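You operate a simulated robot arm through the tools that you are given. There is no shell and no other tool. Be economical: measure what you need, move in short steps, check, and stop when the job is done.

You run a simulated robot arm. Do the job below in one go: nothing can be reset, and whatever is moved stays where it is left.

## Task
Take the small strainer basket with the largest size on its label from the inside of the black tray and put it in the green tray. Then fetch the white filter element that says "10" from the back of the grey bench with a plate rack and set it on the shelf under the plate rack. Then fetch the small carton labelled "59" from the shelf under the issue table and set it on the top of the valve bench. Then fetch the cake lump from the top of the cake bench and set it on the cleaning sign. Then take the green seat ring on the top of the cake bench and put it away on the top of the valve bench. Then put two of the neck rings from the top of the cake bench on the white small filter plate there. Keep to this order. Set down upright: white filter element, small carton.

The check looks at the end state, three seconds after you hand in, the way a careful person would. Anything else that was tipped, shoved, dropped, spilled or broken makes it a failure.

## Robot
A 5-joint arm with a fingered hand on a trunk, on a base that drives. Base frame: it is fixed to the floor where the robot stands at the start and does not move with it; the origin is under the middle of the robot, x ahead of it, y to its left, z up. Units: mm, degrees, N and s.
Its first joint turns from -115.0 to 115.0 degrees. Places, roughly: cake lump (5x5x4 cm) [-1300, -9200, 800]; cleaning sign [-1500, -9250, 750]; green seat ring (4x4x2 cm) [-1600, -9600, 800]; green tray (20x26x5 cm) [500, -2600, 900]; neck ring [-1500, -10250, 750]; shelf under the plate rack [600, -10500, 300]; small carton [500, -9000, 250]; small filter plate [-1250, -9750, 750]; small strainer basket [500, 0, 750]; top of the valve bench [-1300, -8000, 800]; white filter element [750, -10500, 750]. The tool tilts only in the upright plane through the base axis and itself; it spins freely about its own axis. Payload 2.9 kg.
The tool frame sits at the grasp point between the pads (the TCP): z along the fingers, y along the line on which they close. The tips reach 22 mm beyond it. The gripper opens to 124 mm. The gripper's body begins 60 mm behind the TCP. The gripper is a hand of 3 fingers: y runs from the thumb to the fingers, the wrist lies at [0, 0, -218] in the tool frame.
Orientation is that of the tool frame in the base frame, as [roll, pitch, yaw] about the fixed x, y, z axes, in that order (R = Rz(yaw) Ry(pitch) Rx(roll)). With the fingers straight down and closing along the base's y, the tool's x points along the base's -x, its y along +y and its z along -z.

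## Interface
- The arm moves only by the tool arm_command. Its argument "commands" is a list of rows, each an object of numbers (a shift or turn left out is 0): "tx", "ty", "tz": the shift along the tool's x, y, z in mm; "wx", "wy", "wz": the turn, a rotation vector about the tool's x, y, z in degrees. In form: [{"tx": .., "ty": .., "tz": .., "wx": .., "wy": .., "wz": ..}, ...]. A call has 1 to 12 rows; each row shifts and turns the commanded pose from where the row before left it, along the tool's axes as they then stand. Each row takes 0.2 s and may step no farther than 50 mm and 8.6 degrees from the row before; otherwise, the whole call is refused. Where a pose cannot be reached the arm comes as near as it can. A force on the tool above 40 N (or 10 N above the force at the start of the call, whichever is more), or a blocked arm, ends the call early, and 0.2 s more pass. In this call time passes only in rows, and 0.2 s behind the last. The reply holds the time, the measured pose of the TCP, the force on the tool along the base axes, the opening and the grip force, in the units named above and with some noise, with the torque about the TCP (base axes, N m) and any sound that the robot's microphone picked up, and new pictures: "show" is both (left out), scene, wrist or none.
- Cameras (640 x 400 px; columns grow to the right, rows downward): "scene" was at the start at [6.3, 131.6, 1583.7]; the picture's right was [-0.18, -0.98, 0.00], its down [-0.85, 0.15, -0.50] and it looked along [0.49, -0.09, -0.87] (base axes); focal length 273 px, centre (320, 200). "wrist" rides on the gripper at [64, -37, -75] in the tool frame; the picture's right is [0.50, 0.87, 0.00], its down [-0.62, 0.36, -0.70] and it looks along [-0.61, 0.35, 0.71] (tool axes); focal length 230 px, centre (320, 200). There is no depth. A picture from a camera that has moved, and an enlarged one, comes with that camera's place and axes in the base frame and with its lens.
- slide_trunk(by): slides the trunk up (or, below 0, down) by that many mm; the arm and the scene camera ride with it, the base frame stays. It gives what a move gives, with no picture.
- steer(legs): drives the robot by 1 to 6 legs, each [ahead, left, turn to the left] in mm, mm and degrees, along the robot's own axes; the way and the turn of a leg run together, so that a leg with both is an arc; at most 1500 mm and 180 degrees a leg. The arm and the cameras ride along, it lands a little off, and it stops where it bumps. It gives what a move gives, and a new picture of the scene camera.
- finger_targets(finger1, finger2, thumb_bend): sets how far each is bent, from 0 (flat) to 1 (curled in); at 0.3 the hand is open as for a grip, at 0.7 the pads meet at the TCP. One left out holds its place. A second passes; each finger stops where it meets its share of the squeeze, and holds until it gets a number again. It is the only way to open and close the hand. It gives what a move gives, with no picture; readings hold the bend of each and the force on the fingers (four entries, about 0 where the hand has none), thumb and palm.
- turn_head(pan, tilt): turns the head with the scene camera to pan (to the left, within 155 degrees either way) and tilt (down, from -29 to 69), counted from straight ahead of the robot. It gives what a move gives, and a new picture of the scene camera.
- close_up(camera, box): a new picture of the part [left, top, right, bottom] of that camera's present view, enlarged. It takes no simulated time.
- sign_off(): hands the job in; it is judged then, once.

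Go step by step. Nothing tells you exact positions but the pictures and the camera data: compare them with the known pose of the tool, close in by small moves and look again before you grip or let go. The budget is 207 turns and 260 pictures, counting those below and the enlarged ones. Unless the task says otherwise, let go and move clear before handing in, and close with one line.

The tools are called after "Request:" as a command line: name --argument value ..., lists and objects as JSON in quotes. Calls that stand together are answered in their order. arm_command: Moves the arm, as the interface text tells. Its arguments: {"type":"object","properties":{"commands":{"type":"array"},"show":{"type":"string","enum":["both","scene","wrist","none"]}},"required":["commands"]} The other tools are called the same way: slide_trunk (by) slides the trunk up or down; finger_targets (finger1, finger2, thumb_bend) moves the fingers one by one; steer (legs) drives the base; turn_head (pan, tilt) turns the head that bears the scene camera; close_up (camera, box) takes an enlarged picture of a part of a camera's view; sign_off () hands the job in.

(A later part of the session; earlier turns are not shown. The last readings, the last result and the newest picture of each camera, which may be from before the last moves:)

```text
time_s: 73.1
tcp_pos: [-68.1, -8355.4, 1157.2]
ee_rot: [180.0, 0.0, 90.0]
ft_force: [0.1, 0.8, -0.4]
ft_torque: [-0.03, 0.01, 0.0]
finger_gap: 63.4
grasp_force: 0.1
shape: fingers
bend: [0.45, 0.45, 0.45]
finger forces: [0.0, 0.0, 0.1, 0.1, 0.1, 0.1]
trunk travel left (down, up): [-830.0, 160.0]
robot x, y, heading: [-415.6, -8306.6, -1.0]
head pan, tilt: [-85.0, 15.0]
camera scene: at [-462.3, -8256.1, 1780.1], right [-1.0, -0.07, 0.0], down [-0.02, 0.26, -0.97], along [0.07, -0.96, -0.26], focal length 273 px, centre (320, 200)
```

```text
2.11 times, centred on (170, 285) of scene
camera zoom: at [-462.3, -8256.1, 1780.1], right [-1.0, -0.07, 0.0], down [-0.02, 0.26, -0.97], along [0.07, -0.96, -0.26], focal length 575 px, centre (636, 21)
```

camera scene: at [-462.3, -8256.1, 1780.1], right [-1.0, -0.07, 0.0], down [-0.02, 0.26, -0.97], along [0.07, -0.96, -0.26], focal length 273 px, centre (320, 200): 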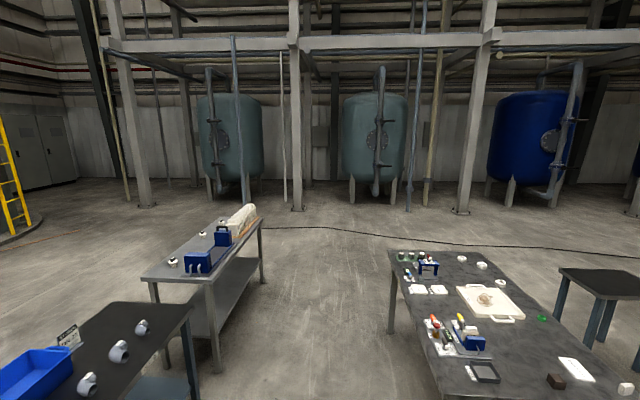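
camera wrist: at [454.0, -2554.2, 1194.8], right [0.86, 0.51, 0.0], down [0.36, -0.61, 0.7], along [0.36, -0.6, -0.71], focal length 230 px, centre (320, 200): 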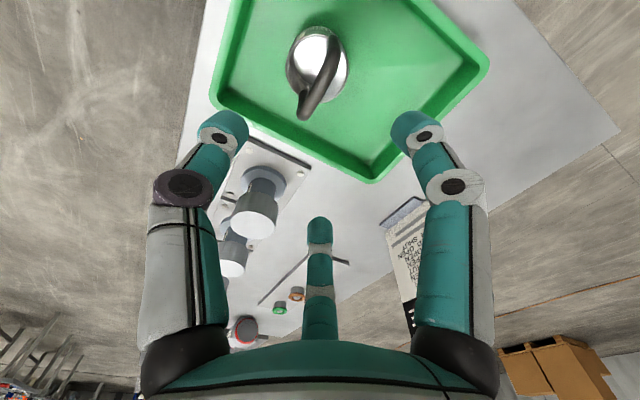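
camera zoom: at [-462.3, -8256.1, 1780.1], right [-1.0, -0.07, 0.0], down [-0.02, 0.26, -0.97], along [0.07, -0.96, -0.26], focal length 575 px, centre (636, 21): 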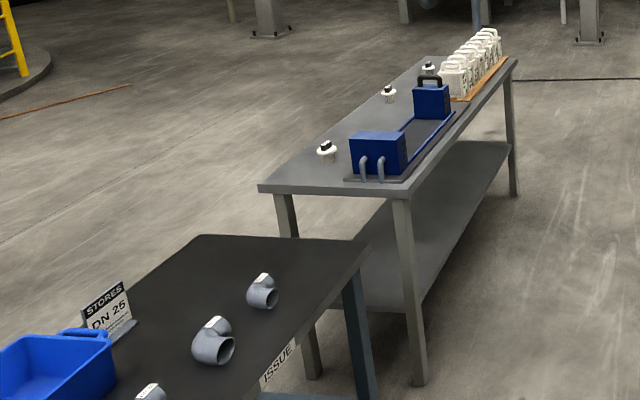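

I now drive down to beside the plate-rack bench and look at the three elements at its back.

Request:
turn_head --pan -10 --tilt 40

Request:
steer --legs '[[30, -1100, 1], [40, -1000, 0]]'

```text
time_s: 74.5
tcp_pos: [-68.2, -8355.9, 1158.5]
ee_rot: [180.0, 0.0, 90.0]
ft_force: [0.8, 1.1, -0.1]
ft_torque: [0.0, -0.02, 0.0]
finger_gap: 63.1
grasp_force: 0.1
shape: fingers
bend: [0.45, 0.45, 0.45]
finger forces: [0.1, 0.0, 0.0, 0.0, 0.0, 0.1]
trunk travel left (down, up): [-830.0, 160.0]
robot x, y, heading: [-411.8, -8305.3, -0.9]
head pan, tilt: [-10.0, 40.0]
camera scene: at [-385.3, -8179.3, 1740.6], right [-0.19, -0.98, 0.0], down [-0.63, 0.12, -0.77], along [0.75, -0.15, -0.64], focal length 273 px, centre (320, 200)
```

scene: 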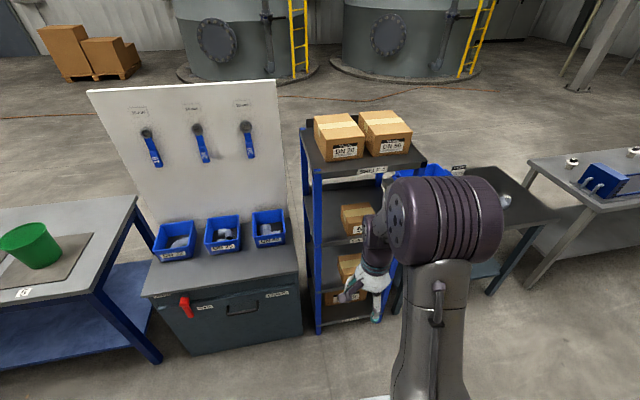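

```text
time_s: 84.9
tcp_pos: [-17.0, -10443.0, 1158.2]
ee_rot: [180.0, 0.0, 90.6]
ft_force: [0.0, -0.4, 0.4]
ft_torque: [-0.03, 0.02, -0.01]
finger_gap: 63.0
grasp_force: 0.1
shape: fingers
bend: [0.45, 0.45, 0.45]
finger forces: [0.0, 0.0, 0.0, 0.0, 0.0, 0.0]
trunk travel left (down, up): [-830.0, 160.0]
robot x, y, heading: [-361.7, -10398.8, -0.1]
head pan, tilt: [-10.0, 40.0]
camera scene: at [-336.2, -10269.6, 1740.5], right [-0.18, -0.98, 0.0], down [-0.63, 0.12, -0.77], along [0.75, -0.14, -0.64], focal length 273 px, centre (320, 200)
```

scene: 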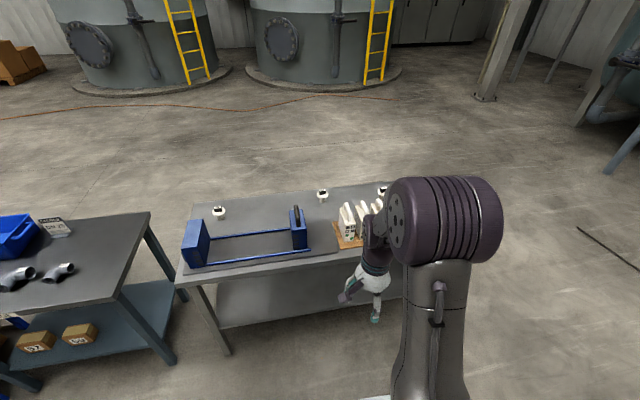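

Request:
close_up --camera "scene" --box '[190, 175, 410, 280]'

Request:
close_up --camera "scene" --box '[0, 200, 200, 390]'

```text
2.91 times, centred on (300, 228) of scene
camera zoom: at [-336.2, -10269.6, 1740.5], right [-0.18, -0.98, 0.0], down [-0.63, 0.12, -0.77], along [0.75, -0.14, -0.64], focal length 794 px, centre (378, 120)
```

zoom: 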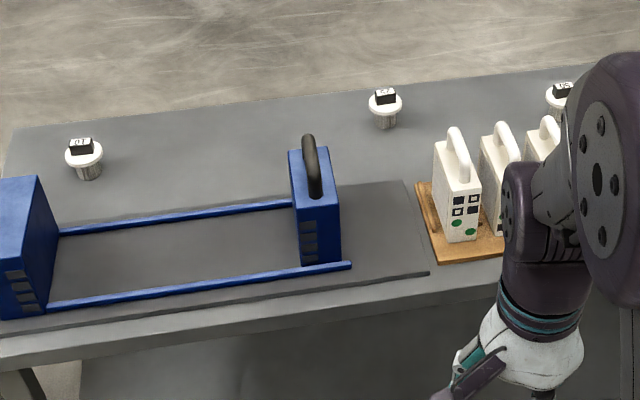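

```text
2.11 times, centred on (100, 295) of scene
camera zoom: at [-336.2, -10269.6, 1740.5], right [-0.18, -0.98, 0.0], down [-0.63, 0.12, -0.77], along [0.75, -0.14, -0.64], focal length 575 px, centre (783, 0)
```

zoom: 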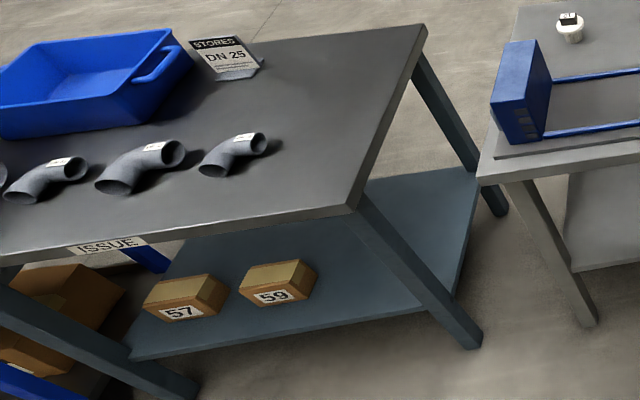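

Request:
close_up --camera "scene" --box '[206, 200, 236, 220]'

Request:
close_up --camera "scene" --box '[308, 183, 338, 203]'

Request:
close_up --camera "scene" --box '[370, 180, 400, 200]'

```text
16.00 times, centred on (221, 210) of scene
camera zoom: at [-336.2, -10269.6, 1740.5], right [-0.18, -0.98, 0.0], down [-0.63, 0.12, -0.77], along [0.75, -0.14, -0.64], focal length 4367 px, centre (1904, 40)
```

zoom: 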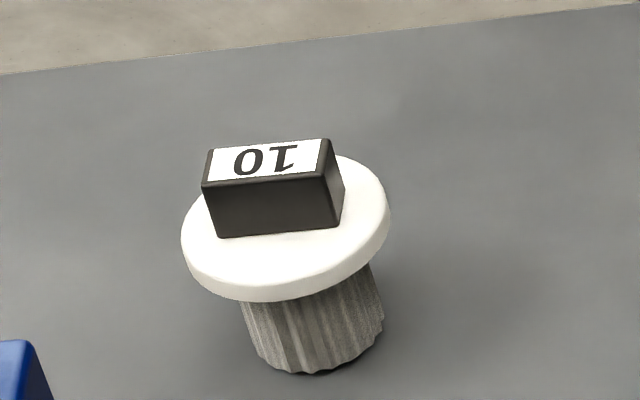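

```text
16.00 times, centred on (323, 193) of scene
camera zoom: at [-336.2, -10269.6, 1740.5], right [-0.18, -0.98, 0.0], down [-0.63, 0.12, -0.77], along [0.75, -0.14, -0.64], focal length 4367 px, centre (272, 312)
```

zoom: 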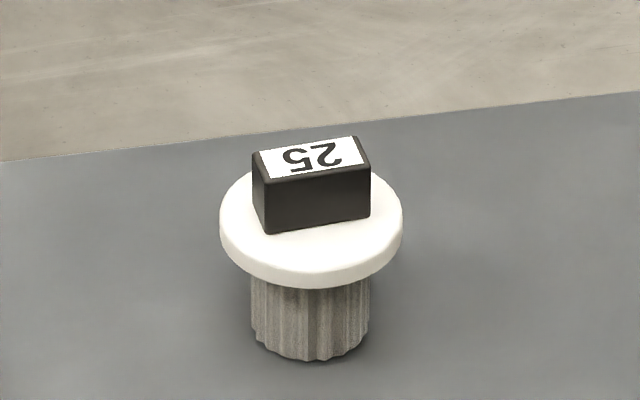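

```text
16.00 times, centred on (385, 190) of scene
camera zoom: at [-336.2, -10269.6, 1740.5], right [-0.18, -0.98, 0.0], down [-0.63, 0.12, -0.77], along [0.75, -0.14, -0.64], focal length 4367 px, centre (-720, 360)
```

zoom: 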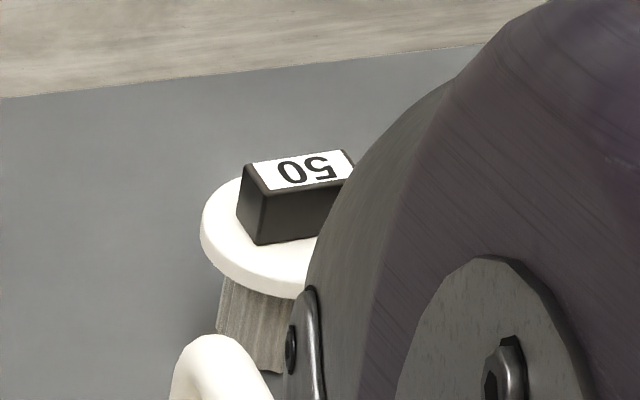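

The element labelled "10" is the leftmost, at about (765, -9950), near the bench's back edge, too far to reach from the front. I'll go round the right end of the bench to its back side, checking on the way.

Request:
turn_head --pan -60 --tilt 30

Request:
steer --legs '[[-40, -1350, 0]]'

```text
time_s: 86.1
tcp_pos: [-17.1, -10443.0, 1158.7]
ee_rot: [180.0, 0.0, 90.6]
ft_force: [-0.3, 0.9, -1.0]
ft_torque: [-0.01, -0.01, 0.02]
finger_gap: 63.0
grasp_force: 0.1
shape: fingers
bend: [0.45, 0.45, 0.45]
finger forces: [0.0, 0.1, 0.0, 0.0, 0.0, 0.1]
trunk travel left (down, up): [-830.0, 160.0]
robot x, y, heading: [-365.4, -10397.8, -0.6]
head pan, tilt: [-60.0, 30.0]
camera scene: at [-375.1, -10333.0, 1755.9], right [-0.87, -0.49, 0.0], down [-0.25, 0.43, -0.87], along [0.43, -0.75, -0.5], focal length 273 px, centre (320, 200)
```

scene: 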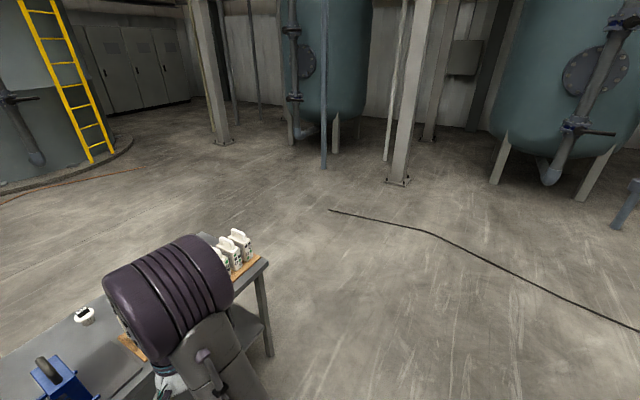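

```text
time_s: 92.8
tcp_pos: [-71.0, -11775.1, 1157.8]
ee_rot: [179.9, 0.1, 90.2]
ft_force: [0.3, 0.6, 0.7]
ft_torque: [0.05, 0.02, 0.0]
finger_gap: 63.0
grasp_force: 0.0
shape: fingers
bend: [0.45, 0.45, 0.45]
finger forces: [0.0, 0.1, 0.1, 0.1, 0.1, 0.0]
trunk travel left (down, up): [-830.0, 160.0]
robot x, y, heading: [-415.3, -11725.8, -0.7]
head pan, tilt: [-60.0, 30.0]
camera scene: at [-429.1, -11662.5, 1755.9], right [-0.87, -0.49, 0.0], down [-0.24, 0.44, -0.87], along [0.42, -0.76, -0.5], focal length 273 px, centre (320, 200)
```

scene: 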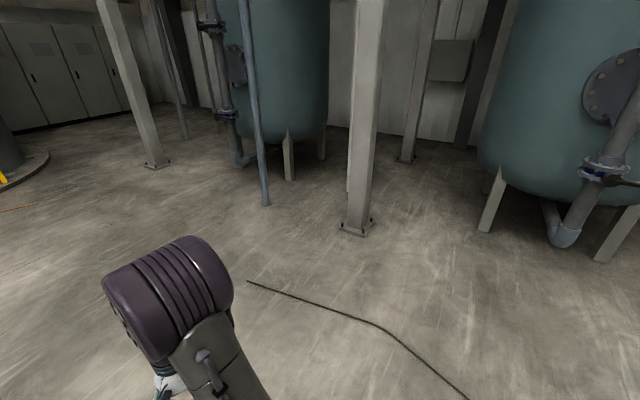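

Path is clear. I drive forward past the bench's end, turn to face -x, and strafe up behind the bench.

Request:
turn_head --pan 10 --tilt 45

Request:
steer --legs '[[1400, 0, 0], [450, 0, 0], [0, 0, 90], [0, 0, 91]]'

```text
time_s: 94.2
tcp_pos: [-70.5, -11775.3, 1156.5]
ee_rot: [179.9, 0.0, 90.1]
ft_force: [0.4, -0.6, 0.9]
ft_torque: [-0.02, -0.04, 0.04]
finger_gap: 63.1
grasp_force: 0.0
shape: fingers
bend: [0.45, 0.45, 0.45]
finger forces: [0.0, 0.0, 0.0, 0.0, 0.0, 0.0]
trunk travel left (down, up): [-830.0, 160.0]
robot x, y, heading: [-413.5, -11726.5, -0.7]
head pan, tilt: [10.0, 45.0]
camera scene: at [-392.9, -11570.7, 1733.3], right [0.16, -0.99, 0.0], down [-0.7, -0.11, -0.71], along [0.7, 0.11, -0.71], focal length 273 px, centre (320, 200)
```

scene: 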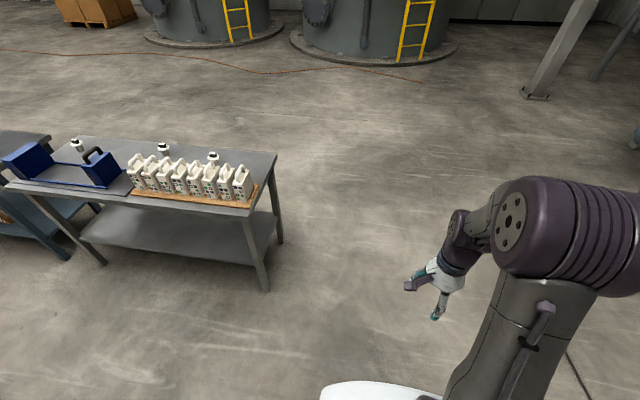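

```text
time_s: 110.9
tcp_pos: [1068.3, -11678.8, 1157.2]
ee_rot: [-180.0, 0.1, -90.8]
ft_force: [-1.2, 0.2, -0.3]
ft_torque: [0.0, -0.03, 0.01]
finger_gap: 63.1
grasp_force: 0.1
shape: fingers
bend: [0.45, 0.45, 0.45]
finger forces: [0.0, 0.0, 0.1, 0.1, 0.1, 0.1]
trunk travel left (down, up): [-830.0, 160.0]
robot x, y, heading: [1416.5, -11733.6, 178.4]
head pan, tilt: [10.0, 45.0]
camera scene: at [1387.9, -11891.7, 1733.3], right [-0.14, 0.99, 0.0], down [0.7, 0.1, -0.71], along [-0.7, -0.1, -0.71], focal length 273 px, centre (320, 200)
```

scene: 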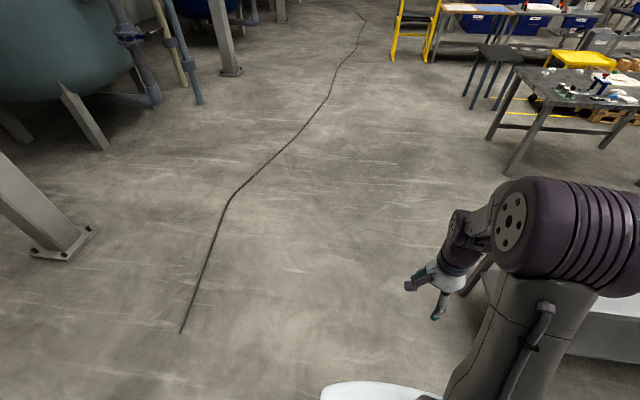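

Request:
turn_head --pan -15 --tilt 50

Request:
steer --legs '[[0, -870, 1.6], [0, -870, 0]]'

```text
time_s: 111.8
tcp_pos: [1068.6, -11679.2, 1158.0]
ee_rot: [180.0, 0.1, -90.7]
ft_force: [0.6, 0.7, 0.5]
ft_torque: [-0.02, 0.02, 0.0]
finger_gap: 63.2
grasp_force: 0.1
shape: fingers
bend: [0.45, 0.45, 0.45]
finger forces: [0.0, 0.0, 0.1, 0.1, 0.1, 0.0]
trunk travel left (down, up): [-830.0, 160.0]
robot x, y, heading: [1410.5, -11729.4, 178.5]
head pan, tilt: [-15.0, 50.0]
camera scene: at [1394.6, -11858.0, 1726.4], right [0.29, 0.96, 0.0], down [0.73, -0.22, -0.64], along [-0.62, 0.19, -0.77], focal length 273 px, centre (320, 200)
```

scene: 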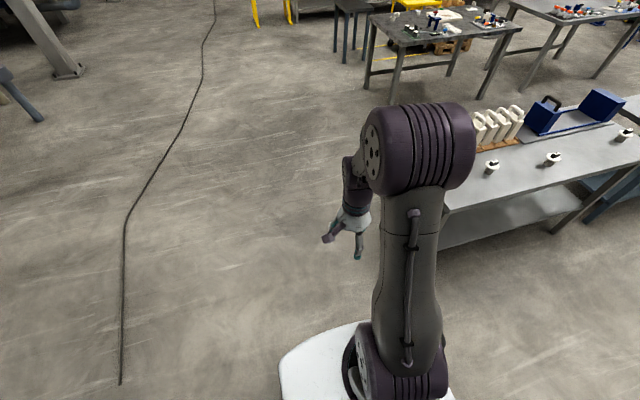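

```text
time_s: 120.6
tcp_pos: [1081.2, -9943.2, 1158.4]
ee_rot: [179.9, 0.1, -90.2]
ft_force: [0.2, 0.3, -0.3]
ft_torque: [0.02, 0.01, 0.0]
finger_gap: 63.0
grasp_force: 0.0
shape: fingers
bend: [0.45, 0.45, 0.45]
finger forces: [0.0, 0.0, 0.1, 0.1, 0.0, 0.0]
trunk travel left (down, up): [-830.0, 160.0]
robot x, y, heading: [1427.3, -9990.2, 179.0]
head pan, tilt: [-15.0, 50.0]
camera scene: at [1409.2, -10118.0, 1726.4], right [0.28, 0.96, 0.0], down [0.74, -0.21, -0.64], along [-0.62, 0.18, -0.77], focal length 273 px, centre (320, 200)
```

scene: 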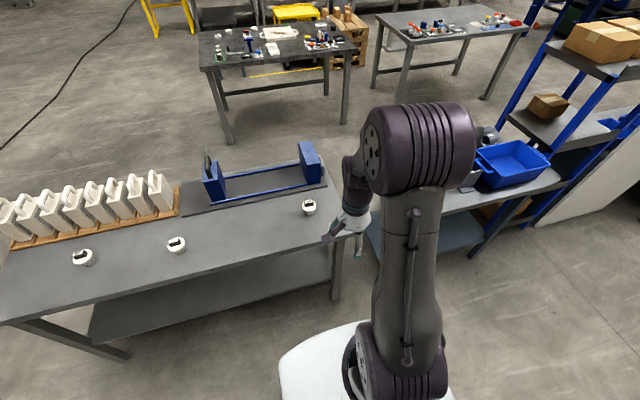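

The "10" element sits near (736, -9960) with its top at z ≈ 855. I drive closer and put the hand over it.

Request:
steer --legs '[[165, 0, 1]]'

Request:
finger_targets --finger1 0.3 --finger2 0.3 --thumb_bend 0.3

Request:
arm_command --commands '[{"ty": 45, "tx": 4}, {"ty": 45, "tx": 4}, {"ty": 45, "tx": 4}, {"ty": 40, "tx": 3}]'

```text
time_s: 122.1
tcp_pos: [916.6, -9945.1, 1158.4]
ee_rot: [-179.9, 0.0, -89.3]
ft_force: [-0.4, -0.1, 0.6]
ft_torque: [0.02, 0.01, 0.01]
finger_gap: 63.2
grasp_force: 0.1
shape: fingers
bend: [0.45, 0.45, 0.45]
finger forces: [0.1, 0.0, 0.0, 0.1, 0.0, 0.0]
trunk travel left (down, up): [-830.0, 160.0]
robot x, y, heading: [1261.1, -9988.1, 179.9]
head pan, tilt: [-15.0, 50.0]
camera scene: at [1247.9, -10116.0, 1726.4], right [0.26, 0.96, 0.0], down [0.74, -0.2, -0.64], along [-0.62, 0.17, -0.77], focal length 273 px, centre (320, 200)
```

scene: 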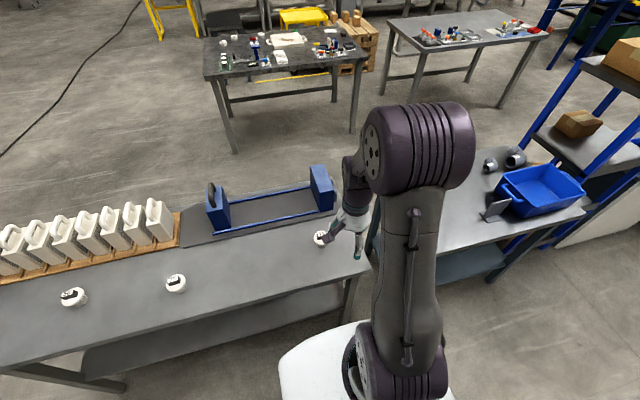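

```text
time_s: 123.1
tcp_pos: [916.2, -9945.0, 1157.9]
ee_rot: [179.9, 0.0, -89.3]
ft_force: [0.0, -0.7, 0.1]
ft_torque: [-0.03, -0.01, 0.06]
finger_gap: 103.4
grasp_force: 0.0
shape: fingers
bend: [0.3, 0.3, 0.3]
finger forces: [0.0, 0.0, 0.0, 0.0, 0.0, 0.0]
trunk travel left (down, up): [-830.0, 160.0]
robot x, y, heading: [1264.5, -9990.5, 179.7]
head pan, tilt: [-15.0, 50.0]
```

```text
time_s: 124.1
tcp_pos: [738.6, -9959.6, 1155.4]
ee_rot: [-179.8, 0.0, -89.3]
ft_force: [0.0, -0.5, 0.3]
ft_torque: [0.02, -0.01, -0.01]
finger_gap: 103.6
grasp_force: 0.0
shape: fingers
bend: [0.3, 0.3, 0.3]
finger forces: [0.1, 0.1, 0.1, 0.0, 0.0, 0.1]
trunk travel left (down, up): [-830.0, 160.0]
robot x, y, heading: [1262.1, -9988.2, 179.8]
head pan, tilt: [-15.0, 50.0]
camera scene: at [1244.3, -10116.0, 1726.3], right [0.26, 0.96, 0.0], down [0.74, -0.2, -0.64], along [-0.62, 0.17, -0.77], focal length 273 px, centre (320, 200)
camera wrist: at [774.8, -10024.0, 1230.3], right [-0.86, -0.51, 0.0], down [-0.37, 0.61, 0.7], along [-0.36, 0.6, -0.71], focal length 230 px, centre (320, 200)
```

scene: 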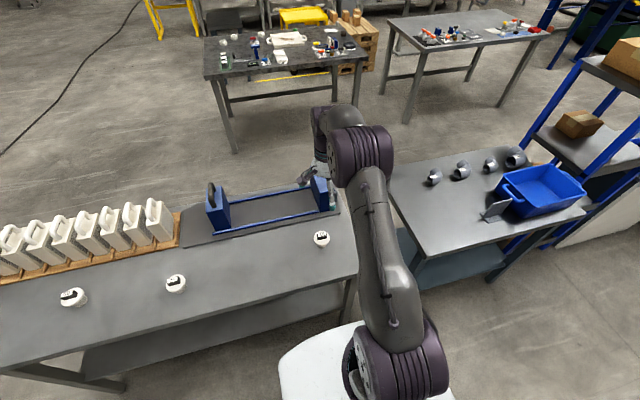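
wrist: 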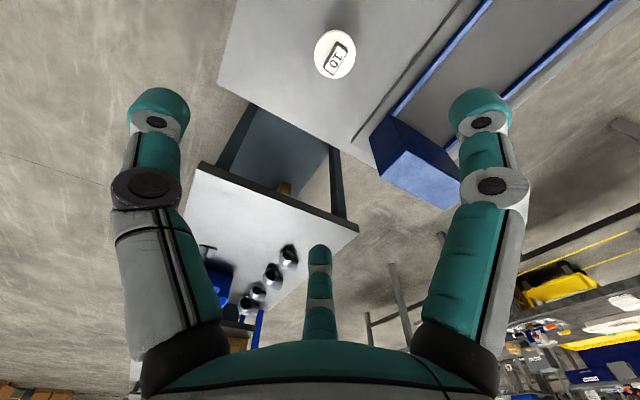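

Both views agree on the flange centre at about (712, -9962), z ≈ 840. I align and go down part way.

Request:
arm_command --commands '[{"ty": 27, "tx": 2, "tz": 20}, {"tz": 45}, {"tz": 45}, {"tz": 45}, {"tz": 45}, {"tz": 25}]'

```text
time_s: 125.5
tcp_pos: [714.2, -9964.6, 933.6]
ee_rot: [180.0, 0.0, -89.3]
ft_force: [0.9, 0.5, 0.3]
ft_torque: [0.01, 0.03, 0.02]
finger_gap: 103.6
grasp_force: 0.0
shape: fingers
bend: [0.3, 0.3, 0.3]
finger forces: [0.1, 0.0, 0.0, 0.0, 0.0, 0.0]
trunk travel left (down, up): [-830.0, 160.0]
robot x, y, heading: [1262.9, -9989.6, 179.9]
head pan, tilt: [-15.0, 50.0]
camera scene: at [1246.6, -10116.1, 1726.4], right [0.26, 0.96, 0.0], down [0.74, -0.2, -0.64], along [-0.62, 0.17, -0.77], focal length 273 px, centre (320, 200)
camera wrist: at [750.0, -10028.7, 1008.2], right [-0.86, -0.51, 0.0], down [-0.36, 0.61, 0.7], along [-0.36, 0.6, -0.71], focal length 230 px, centre (320, 200)
```

scene: 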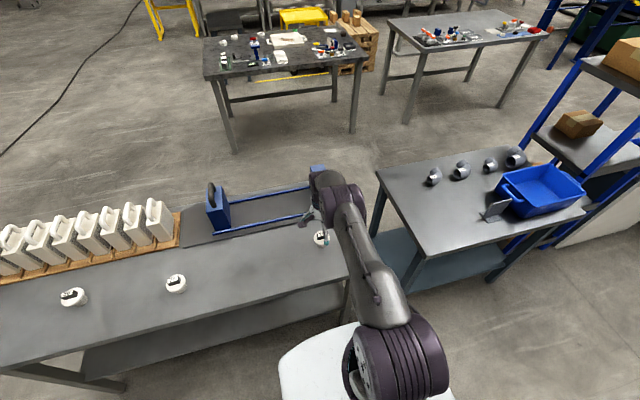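
wrist: 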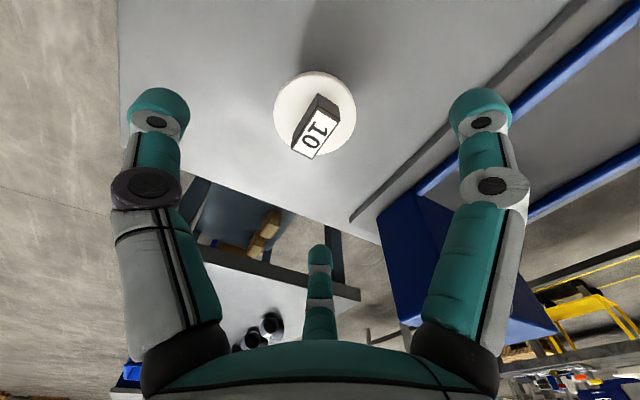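

Request:
arm_command --commands '[{"tx": -3, "tz": 35}, {"tz": 35}, {"tz": 26}]'

```text
time_s: 126.3
tcp_pos: [731.9, -9963.8, 844.7]
ee_rot: [180.0, 0.0, -89.3]
ft_force: [0.3, 1.3, 0.2]
ft_torque: [0.0, -0.01, 0.03]
finger_gap: 103.8
grasp_force: 0.0
shape: fingers
bend: [0.3, 0.3, 0.3]
finger forces: [0.0, 0.0, 0.0, 0.1, 0.0, 0.0]
out of reach, approached as far as the arm can: row 2, 3
trunk travel left (down, up): [-830.0, 160.0]
robot x, y, heading: [1262.6, -9990.4, 179.5]
head pan, tilt: [-15.0, 50.0]
camera scene: at [1247.0, -10116.0, 1726.4], right [0.26, 0.96, 0.0], down [0.74, -0.2, -0.64], along [-0.62, 0.17, -0.77], focal length 273 px, centre (320, 200)
camera wrist: at [768.5, -10026.9, 919.7], right [-0.86, -0.51, 0.0], down [-0.36, 0.61, 0.7], along [-0.36, 0.6, -0.71], focal length 230 px, centre (320, 200)
```

scene: 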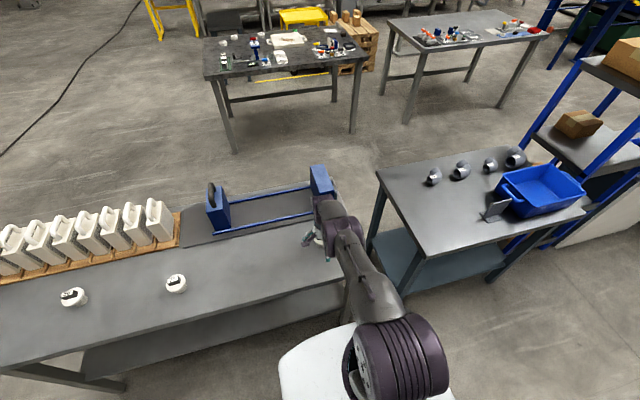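
wrist: 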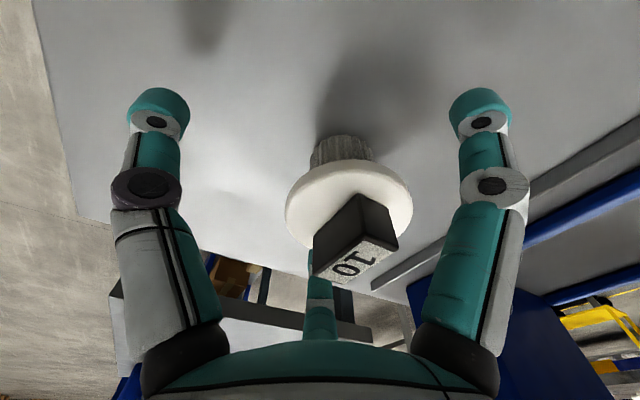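

The vertical reach limit was hit. I rise 100 mm, then lower the trunk by 100 so the arm works at better reach.

Request:
arm_command --commands '[{"tz": -40}, {"tz": -40}, {"tz": -40}]' --show "none"

```text
time_s: 127.1
tcp_pos: [731.1, -9962.7, 966.9]
ee_rot: [180.0, 0.0, -89.3]
ft_force: [0.0, -0.8, 0.3]
ft_torque: [-0.03, 0.01, -0.02]
finger_gap: 103.8
grasp_force: 0.1
shape: fingers
bend: [0.3, 0.3, 0.3]
finger forces: [0.1, 0.1, 0.0, 0.0, 0.0, 0.1]
trunk travel left (down, up): [-830.0, 160.0]
robot x, y, heading: [1261.0, -9988.6, 179.6]
head pan, tilt: [-15.0, 50.0]
```

Request:
arm_command --commands '[{"tz": -40, "ty": 10}, {"tz": -40, "ty": 9}]' --show "none"

Request:
slide_trunk --by -150

Request:
close_up --camera "wrist" --box '[0, 0, 640, 400]'

```text
time_s: 127.7
tcp_pos: [711.3, -9960.9, 1047.5]
ee_rot: [180.0, 0.1, -89.3]
ft_force: [-0.6, 0.8, -0.1]
ft_torque: [0.01, 0.03, -0.02]
finger_gap: 103.4
grasp_force: 0.1
shape: fingers
bend: [0.3, 0.3, 0.3]
finger forces: [0.0, 0.0, 0.0, 0.0, 0.0, 0.1]
trunk travel left (down, up): [-830.0, 160.0]
robot x, y, heading: [1260.7, -9988.4, 179.6]
head pan, tilt: [-15.0, 50.0]
```

```text
time_s: 129.4
tcp_pos: [709.8, -9962.8, 896.8]
ee_rot: [179.9, -0.1, -89.3]
ft_force: [0.2, 0.4, -0.4]
ft_torque: [0.03, -0.03, -0.02]
finger_gap: 103.6
grasp_force: 0.1
shape: fingers
bend: [0.3, 0.3, 0.3]
finger forces: [0.1, 0.0, 0.0, 0.1, 0.0, 0.0]
trunk travel left (down, up): [-680.0, 310.0]
robot x, y, heading: [1262.8, -9989.6, 180.0]
head pan, tilt: [-15.0, 50.0]
```

```text
1.00 times, centred on (320, 200) of wrist
camera zoom: at [748.1, -10025.6, 971.8], right [-0.86, -0.51, 0.0], down [-0.36, 0.61, 0.7], along [-0.36, 0.6, -0.71], focal length 230 px, centre (320, 200)
```

zoom: 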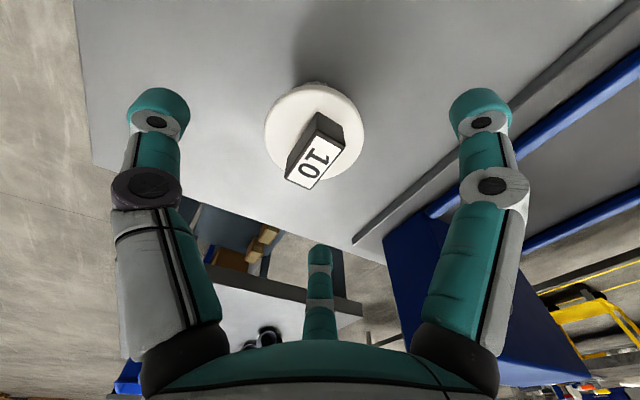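

Request:
arm_command --commands '[{"ty": -3, "tz": 25}, {"tz": 20}, {"tz": 14}]'

```text
time_s: 130.2
tcp_pos: [715.0, -9961.6, 838.2]
ee_rot: [-180.0, 0.0, -89.3]
ft_force: [0.3, -0.7, -0.2]
ft_torque: [0.05, 0.02, 0.0]
finger_gap: 103.8
grasp_force: 0.1
shape: fingers
bend: [0.3, 0.3, 0.3]
finger forces: [0.1, 0.1, 0.1, 0.0, 0.0, 0.0]
trunk travel left (down, up): [-680.0, 310.0]
robot x, y, heading: [1261.1, -9991.1, 180.1]
head pan, tilt: [-15.0, 50.0]
camera scene: at [1246.8, -10115.9, 1576.4], right [0.26, 0.96, 0.0], down [0.74, -0.2, -0.64], along [-0.62, 0.17, -0.77], focal length 273 px, centre (320, 200)
camera wrist: at [750.1, -10025.9, 913.2], right [-0.86, -0.51, 0.0], down [-0.36, 0.61, 0.7], along [-0.36, 0.6, -0.71], focal length 230 px, centre (320, 200)
```

scene: 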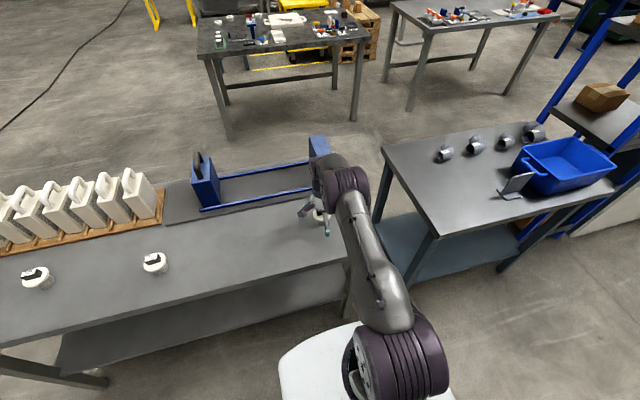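
wrist: 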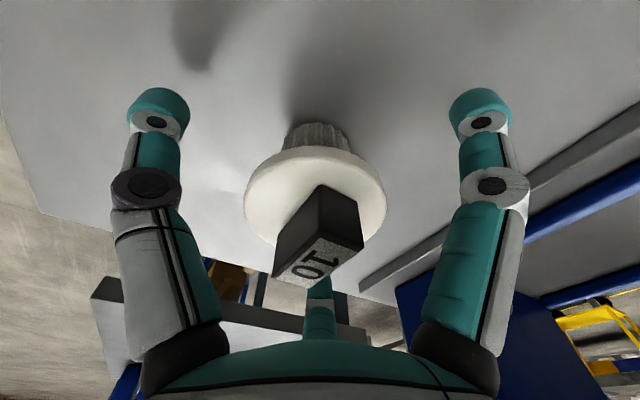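

Flange is centred at the TCP. Closing.

Request:
finger_targets --finger1 0.65 --finger2 0.65 --thumb_bend 0.65

Request:
close_up --camera "wrist" --box '[0, 0, 640, 400]'

```text
time_s: 131.2
tcp_pos: [713.5, -9963.0, 839.1]
ee_rot: [-180.0, -0.1, -89.3]
ft_force: [-0.1, -0.2, 0.3]
ft_torque: [-0.01, 0.0, 0.02]
finger_gap: 26.3
grasp_force: 9.4
shape: fingers
bend: [0.58, 0.58, 0.61]
finger forces: [5.2, 6.3, 0.0, 0.1, 7.8, 0.0]
trunk travel left (down, up): [-680.0, 310.0]
robot x, y, heading: [1261.4, -9987.8, 179.5]
head pan, tilt: [-15.0, 50.0]
```

```text
1.00 times, centred on (320, 200) of wrist
camera zoom: at [750.3, -10025.9, 913.3], right [-0.86, -0.51, 0.0], down [-0.36, 0.61, 0.7], along [-0.36, 0.6, -0.71], focal length 230 px, centre (320, 200)
```

zoom: 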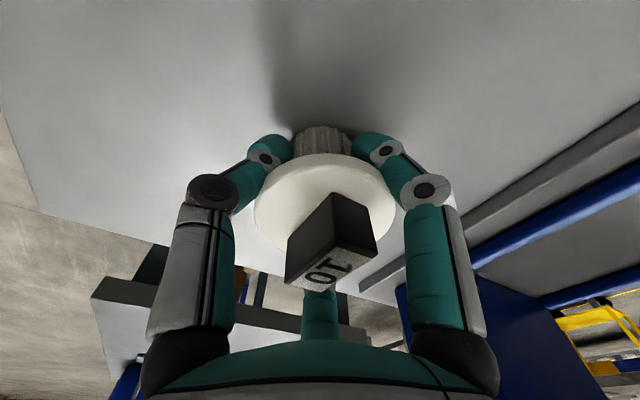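

Firm grip under the flange. I lift, back away from the bench and lower the trunk to view the shelf.

Request:
arm_command --commands '[{"tz": -15}, {"tz": -25}, {"tz": -30}]' --show "none"

Request:
steer --legs '[[-380, 0, 0]]'

Request:
slide_trunk --by -400

Request:
turn_head --pan 5 --tilt 35

```text
time_s: 132.0
tcp_pos: [714.5, -9962.8, 908.7]
ee_rot: [180.0, 0.0, -89.3]
ft_force: [-0.5, -0.1, -1.7]
ft_torque: [0.02, 0.01, -0.01]
finger_gap: 25.9
grasp_force: 10.0
shape: fingers
bend: [0.58, 0.58, 0.61]
finger forces: [5.3, 6.2, 0.0, 0.1, 7.8, 0.1]
trunk travel left (down, up): [-680.0, 310.0]
robot x, y, heading: [1261.8, -9984.4, 179.8]
head pan, tilt: [-15.0, 50.0]
```

```text
time_s: 134.4
tcp_pos: [1097.1, -9967.5, 908.8]
ee_rot: [180.0, 0.0, -89.2]
ft_force: [-0.2, 0.6, -0.7]
ft_torque: [0.01, 0.0, 0.0]
finger_gap: 26.2
grasp_force: 9.4
shape: fingers
bend: [0.58, 0.58, 0.61]
finger forces: [5.3, 6.2, 0.0, 0.1, 7.8, 0.1]
trunk travel left (down, up): [-680.0, 310.0]
robot x, y, heading: [1646.4, -9992.6, 179.8]
head pan, tilt: [-15.0, 50.0]
camera scene: at [1631.1, -10117.7, 1576.4], right [0.26, 0.97, 0.0], down [0.74, -0.2, -0.64], along [-0.62, 0.17, -0.77], focal length 273 px, centre (320, 200)
```

scene: 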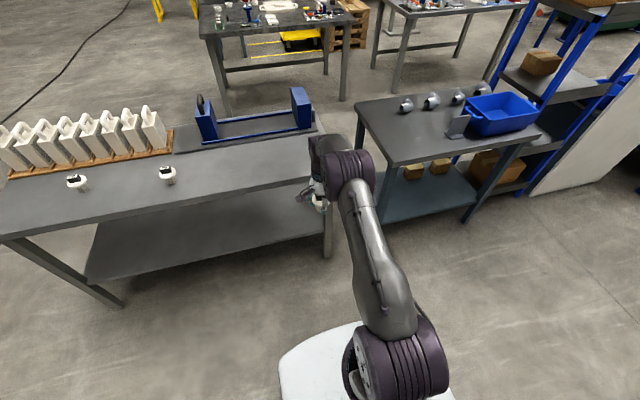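

```text
time_s: 138.3
tcp_pos: [1096.5, -9965.2, 509.1]
ee_rot: [180.0, 0.0, -89.2]
ft_force: [0.1, 0.0, -1.7]
ft_torque: [0.0, -0.01, 0.01]
finger_gap: 26.4
grasp_force: 9.5
shape: fingers
bend: [0.58, 0.58, 0.61]
finger forces: [5.3, 6.2, 0.1, 0.0, 7.7, 0.2]
trunk travel left (down, up): [-280.0, 710.0]
robot x, y, heading: [1645.4, -9991.0, 179.8]
head pan, tilt: [-15.0, 50.0]
```

```text
time_s: 139.1
tcp_pos: [1096.0, -9966.5, 509.1]
ee_rot: [179.9, 0.0, -89.2]
ft_force: [0.0, 0.1, -0.2]
ft_torque: [0.02, -0.03, 0.0]
finger_gap: 26.2
grasp_force: 9.6
shape: fingers
bend: [0.58, 0.58, 0.61]
finger forces: [5.3, 6.1, 0.0, 0.1, 7.7, 0.0]
trunk travel left (down, up): [-280.0, 710.0]
robot x, y, heading: [1645.3, -9988.5, 179.9]
head pan, tilt: [5.0, 35.0]
camera scene: at [1617.0, -10145.2, 1198.0], right [-0.08, 1.0, 0.0], down [0.57, 0.05, -0.82], along [-0.82, -0.07, -0.57], focal length 273 px, centre (320, 200)
```

scene: 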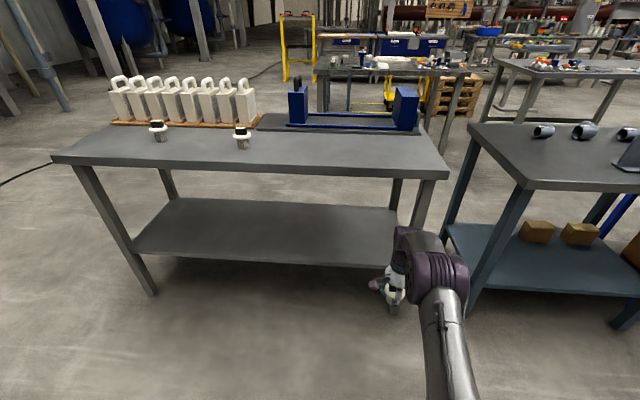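

Request:
close_up --camera "scene" --box '[340, 130, 500, 330]'

Request:
close_up --camera "wrist" --box '[0, 0, 640, 400]'

```text
2.00 times, centred on (420, 230) of scene
camera zoom: at [1617.0, -10145.2, 1198.0], right [-0.08, 1.0, 0.0], down [0.57, 0.05, -0.82], along [-0.82, -0.07, -0.57], focal length 546 px, centre (120, 140)
```

zoom: 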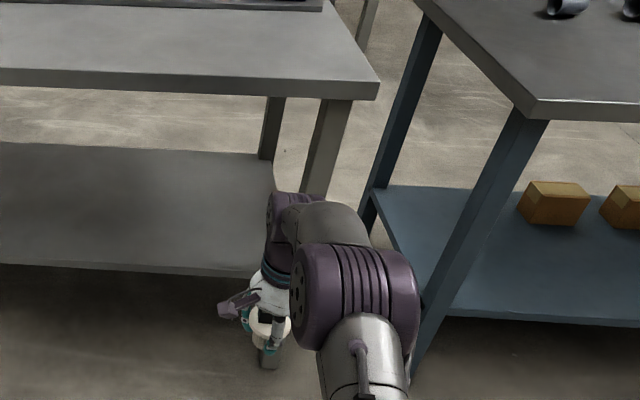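

```text
1.00 times, centred on (320, 200) of wrist
camera zoom: at [1133.8, -10029.8, 583.8], right [-0.86, -0.51, 0.0], down [-0.37, 0.61, 0.7], along [-0.36, 0.6, -0.71], focal length 230 px, centre (320, 200)
```

zoom: 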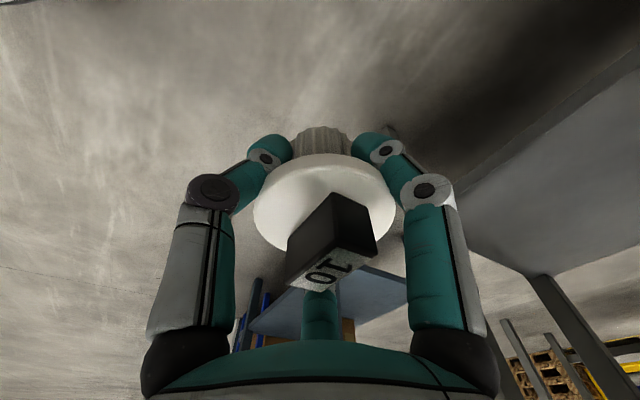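

I need to place it just inside the shelf's back edge with the forearm under the tabletop. I lower a bit more, strafe away from the leg and approach to look again.

Request:
slide_trunk --by -75

Request:
steer --legs '[[0, 230, 0], [180, 0, 0]]'

Request:
close_up --camera "wrist" --box '[0, 0, 640, 400]'

```text
time_s: 140.2
tcp_pos: [1095.8, -9965.8, 433.8]
ee_rot: [179.9, 0.0, -89.2]
ft_force: [-0.7, 0.4, -1.1]
ft_torque: [0.02, 0.01, -0.02]
finger_gap: 26.3
grasp_force: 9.7
shape: fingers
bend: [0.58, 0.58, 0.61]
finger forces: [5.3, 6.1, 0.1, 0.0, 7.6, 0.0]
trunk travel left (down, up): [-205.0, 785.0]
robot x, y, heading: [1644.8, -9989.3, 179.8]
head pan, tilt: [5.0, 35.0]
```

```text
time_s: 143.0
tcp_pos: [921.7, -10195.5, 433.1]
ee_rot: [-180.0, 0.1, -89.2]
ft_force: [0.8, -0.1, -1.1]
ft_torque: [-0.02, -0.03, -0.01]
finger_gap: 26.3
grasp_force: 9.8
shape: fingers
bend: [0.58, 0.58, 0.61]
finger forces: [5.4, 6.2, 0.1, 0.0, 7.6, 0.0]
trunk travel left (down, up): [-205.0, 785.0]
robot x, y, heading: [1463.6, -10220.0, 179.8]
head pan, tilt: [5.0, 35.0]
camera scene: at [1441.5, -10374.6, 1123.1], right [-0.08, 1.0, 0.0], down [0.57, 0.05, -0.82], along [-0.82, -0.07, -0.57], focal length 273 px, centre (320, 200)
```

scene: 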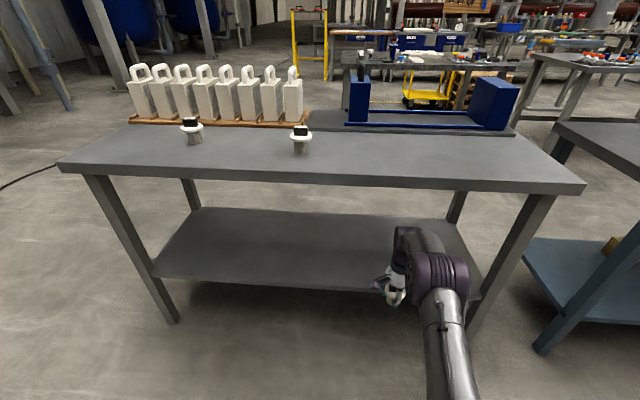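

```text
1.00 times, centred on (320, 200) of wrist
camera zoom: at [958.2, -10259.3, 508.8], right [-0.86, -0.51, 0.0], down [-0.37, 0.61, 0.7], along [-0.36, 0.6, -0.71], focal length 230 px, centre (320, 200)
```

zoom: 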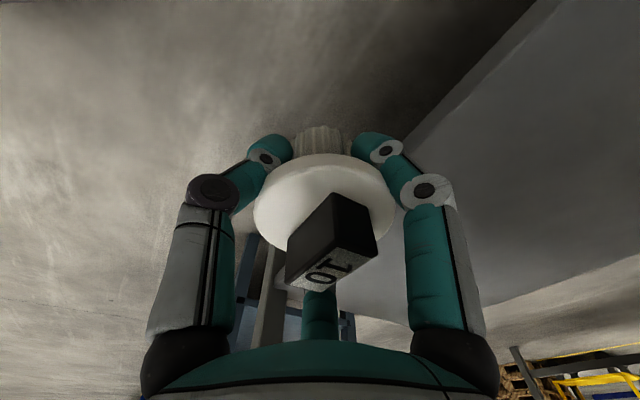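

Estimates: tabletop ≈ 795 with back edge x ≈ 890, shelf top ≈ 310 with edge x ≈ 826. I lower 40 more and drive in slowly.

Request:
slide_trunk --by -40

Request:
steer --legs '[[100, 0, 0]]'

Request:
close_up --camera "wrist" --box '[0, 0, 640, 400]'

```text
time_s: 143.9
tcp_pos: [920.2, -10196.7, 393.2]
ee_rot: [179.9, 0.0, -89.1]
ft_force: [0.2, 0.2, -1.2]
ft_torque: [-0.03, 0.03, 0.01]
finger_gap: 26.0
grasp_force: 9.8
shape: fingers
bend: [0.58, 0.58, 0.61]
finger forces: [5.2, 6.2, 0.0, 0.0, 7.7, 0.1]
trunk travel left (down, up): [-165.0, 825.0]
robot x, y, heading: [1464.8, -10221.5, 180.0]
head pan, tilt: [5.0, 35.0]
```

```text
time_s: 145.0
tcp_pos: [820.7, -10195.6, 395.1]
ee_rot: [179.9, 0.0, -89.1]
ft_force: [-0.4, 0.1, -1.1]
ft_torque: [0.01, -0.01, -0.03]
finger_gap: 26.3
grasp_force: 9.4
shape: fingers
bend: [0.58, 0.58, 0.61]
finger forces: [5.4, 6.2, 0.1, 0.0, 7.6, 0.0]
trunk travel left (down, up): [-165.0, 825.0]
robot x, y, heading: [1370.7, -10218.5, 179.9]
head pan, tilt: [5.0, 35.0]
camera scene: at [1340.8, -10374.3, 1083.1], right [-0.08, 1.0, 0.0], down [0.57, 0.05, -0.82], along [-0.82, -0.07, -0.57], focal length 273 px, centre (320, 200)
```

scene: 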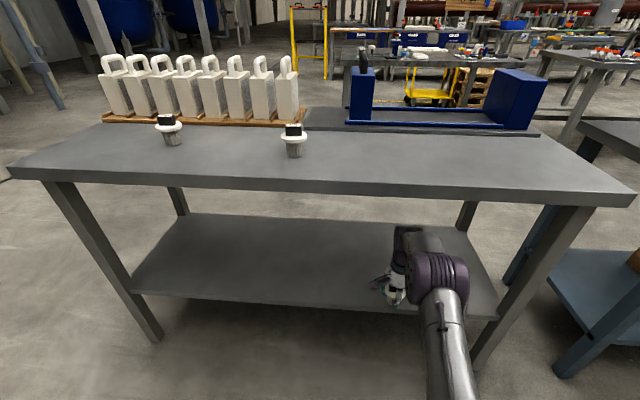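

```text
1.00 times, centred on (320, 200) of wrist
camera zoom: at [857.4, -10259.2, 468.8], right [-0.86, -0.51, 0.0], down [-0.37, 0.61, 0.7], along [-0.36, 0.6, -0.71], focal length 230 px, centre (320, 200)
```

zoom: 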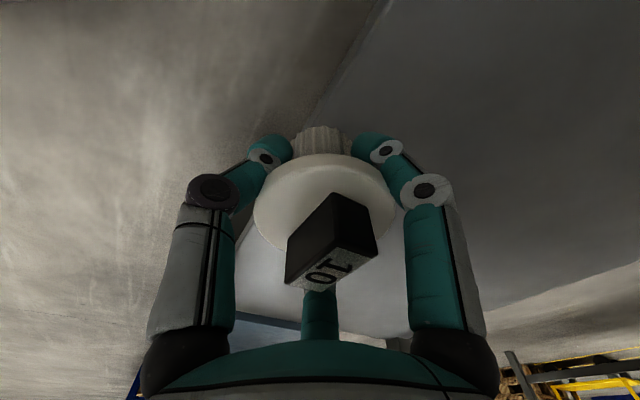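

Request:
steer --legs '[[58, 0, 0]]'

Request:
arm_command --commands '[{"tz": 8}, {"tz": 8}, {"tz": 5}]'

```text
time_s: 146.0
tcp_pos: [760.6, -10194.9, 393.7]
ee_rot: [-180.0, 0.0, -89.1]
ft_force: [0.8, 0.1, -0.6]
ft_torque: [0.02, 0.03, -0.02]
finger_gap: 26.1
grasp_force: 9.5
shape: fingers
bend: [0.58, 0.58, 0.61]
finger forces: [5.2, 6.2, 0.0, 0.0, 7.6, 0.0]
trunk travel left (down, up): [-165.0, 825.0]
robot x, y, heading: [1315.5, -10218.7, 179.7]
head pan, tilt: [5.0, 35.0]
camera scene: at [1282.3, -10374.2, 1083.1], right [-0.09, 1.0, 0.0], down [0.57, 0.05, -0.82], along [-0.82, -0.07, -0.57], focal length 273 px, centre (320, 200)
```

scene: 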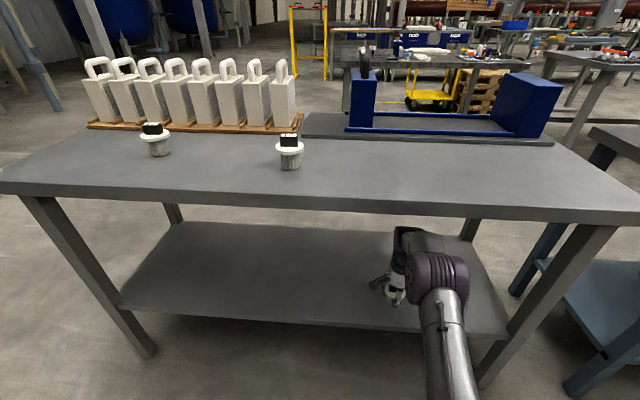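

```text
time_s: 146.8
tcp_pos: [761.8, -10197.2, 373.2]
ee_rot: [179.9, 0.1, -89.1]
ft_force: [-0.2, 0.0, -1.1]
ft_torque: [0.02, 0.0, -0.03]
finger_gap: 26.4
grasp_force: 9.6
shape: fingers
bend: [0.58, 0.58, 0.61]
finger forces: [5.3, 6.1, 0.0, 0.0, 7.7, 0.0]
trunk travel left (down, up): [-165.0, 825.0]
robot x, y, heading: [1309.5, -10220.4, 180.1]
head pan, tilt: [5.0, 35.0]
camera scene: at [1282.2, -10374.2, 1083.1], right [-0.09, 1.0, 0.0], down [0.57, 0.05, -0.82], along [-0.82, -0.07, -0.57], focal length 273 px, centre (320, 200)
camera wrist: at [799.0, -10259.6, 447.8], right [-0.86, -0.51, 0.0], down [-0.37, 0.61, 0.7], along [-0.36, 0.6, -0.71], focal length 230 px, centre (320, 200)
```

scene: 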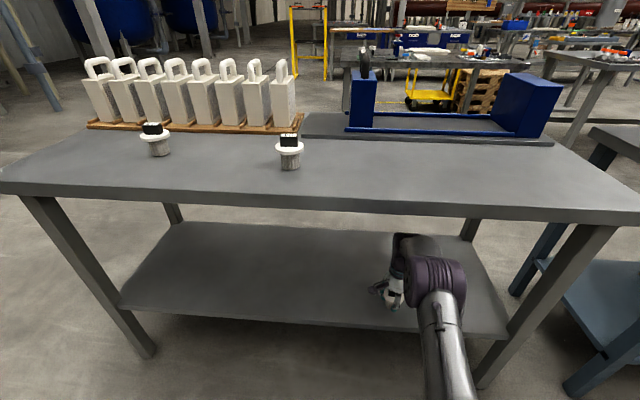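
wrist: 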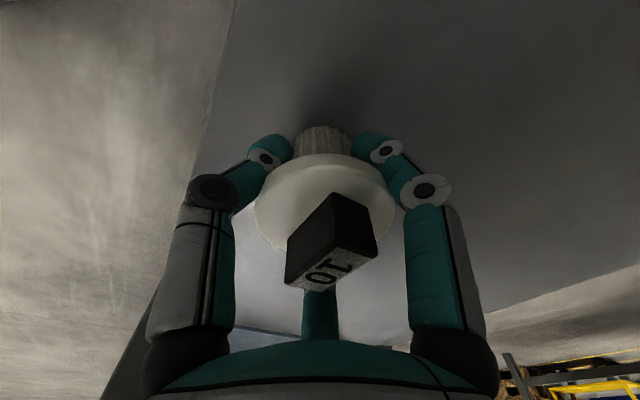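

Request:
arm_command --commands '[{"tz": 5}, {"tz": 3}]' --show "none"

Request:
arm_command --commands '[{"tz": 3}]' --show "none"

Request:
arm_command --commands '[{"tz": 3}]' --show "none"

Request:
arm_command --commands '[{"tz": 3}]' --show "wrist"

```text
time_s: 147.4
tcp_pos: [762.0, -10196.1, 365.0]
ee_rot: [-179.9, 0.0, -89.1]
ft_force: [0.8, -0.5, -1.1]
ft_torque: [0.01, -0.04, -0.01]
finger_gap: 26.3
grasp_force: 10.1
shape: fingers
bend: [0.58, 0.58, 0.61]
finger forces: [5.3, 6.2, 0.0, 0.0, 7.6, 0.0]
trunk travel left (down, up): [-165.0, 825.0]
robot x, y, heading: [1312.7, -10219.6, 179.7]
head pan, tilt: [5.0, 35.0]
```

```text
time_s: 147.8
tcp_pos: [761.8, -10196.5, 362.8]
ee_rot: [179.9, 0.0, -89.0]
ft_force: [1.8, -0.9, 4.0]
ft_torque: [0.05, 0.04, 0.04]
finger_gap: 26.0
grasp_force: 9.5
shape: fingers
bend: [0.58, 0.58, 0.61]
finger forces: [5.4, 5.9, 0.1, 0.1, 8.1, 0.0]
trunk travel left (down, up): [-165.0, 825.0]
robot x, y, heading: [1311.1, -10220.4, 179.7]
head pan, tilt: [5.0, 35.0]
```

```text
time_s: 148.2
tcp_pos: [761.7, -10196.6, 359.8]
ee_rot: [179.8, 0.0, -89.1]
ft_force: [2.4, -0.9, 8.1]
ft_torque: [0.03, 0.11, 0.01]
finger_gap: 25.6
grasp_force: 10.7
shape: fingers
bend: [0.58, 0.58, 0.61]
finger forces: [6.0, 6.0, 0.1, 0.0, 8.3, 0.0]
trunk travel left (down, up): [-165.0, 825.0]
robot x, y, heading: [1306.4, -10219.0, 179.9]
head pan, tilt: [5.0, 35.0]
```

```text
time_s: 148.6
tcp_pos: [761.8, -10195.3, 357.1]
ee_rot: [179.9, 0.0, -89.1]
ft_force: [-0.1, 0.6, 12.2]
ft_torque: [-0.02, 0.0, -0.01]
finger_gap: 23.9
grasp_force: 8.5
shape: fingers
bend: [0.58, 0.58, 0.62]
finger forces: [5.9, 5.7, 0.1, 0.1, 5.4, 0.0]
trunk travel left (down, up): [-165.0, 825.0]
robot x, y, heading: [1311.6, -10219.6, 179.7]
head pan, tilt: [5.0, 35.0]
camera wrist: at [799.0, -10259.3, 432.2], right [-0.86, -0.51, 0.0], down [-0.36, 0.61, 0.7], along [-0.36, 0.6, -0.71], focal length 230 px, centre (320, 200)
```

wrist: 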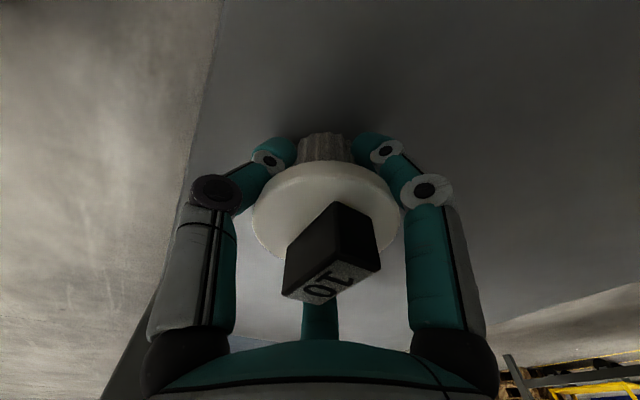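

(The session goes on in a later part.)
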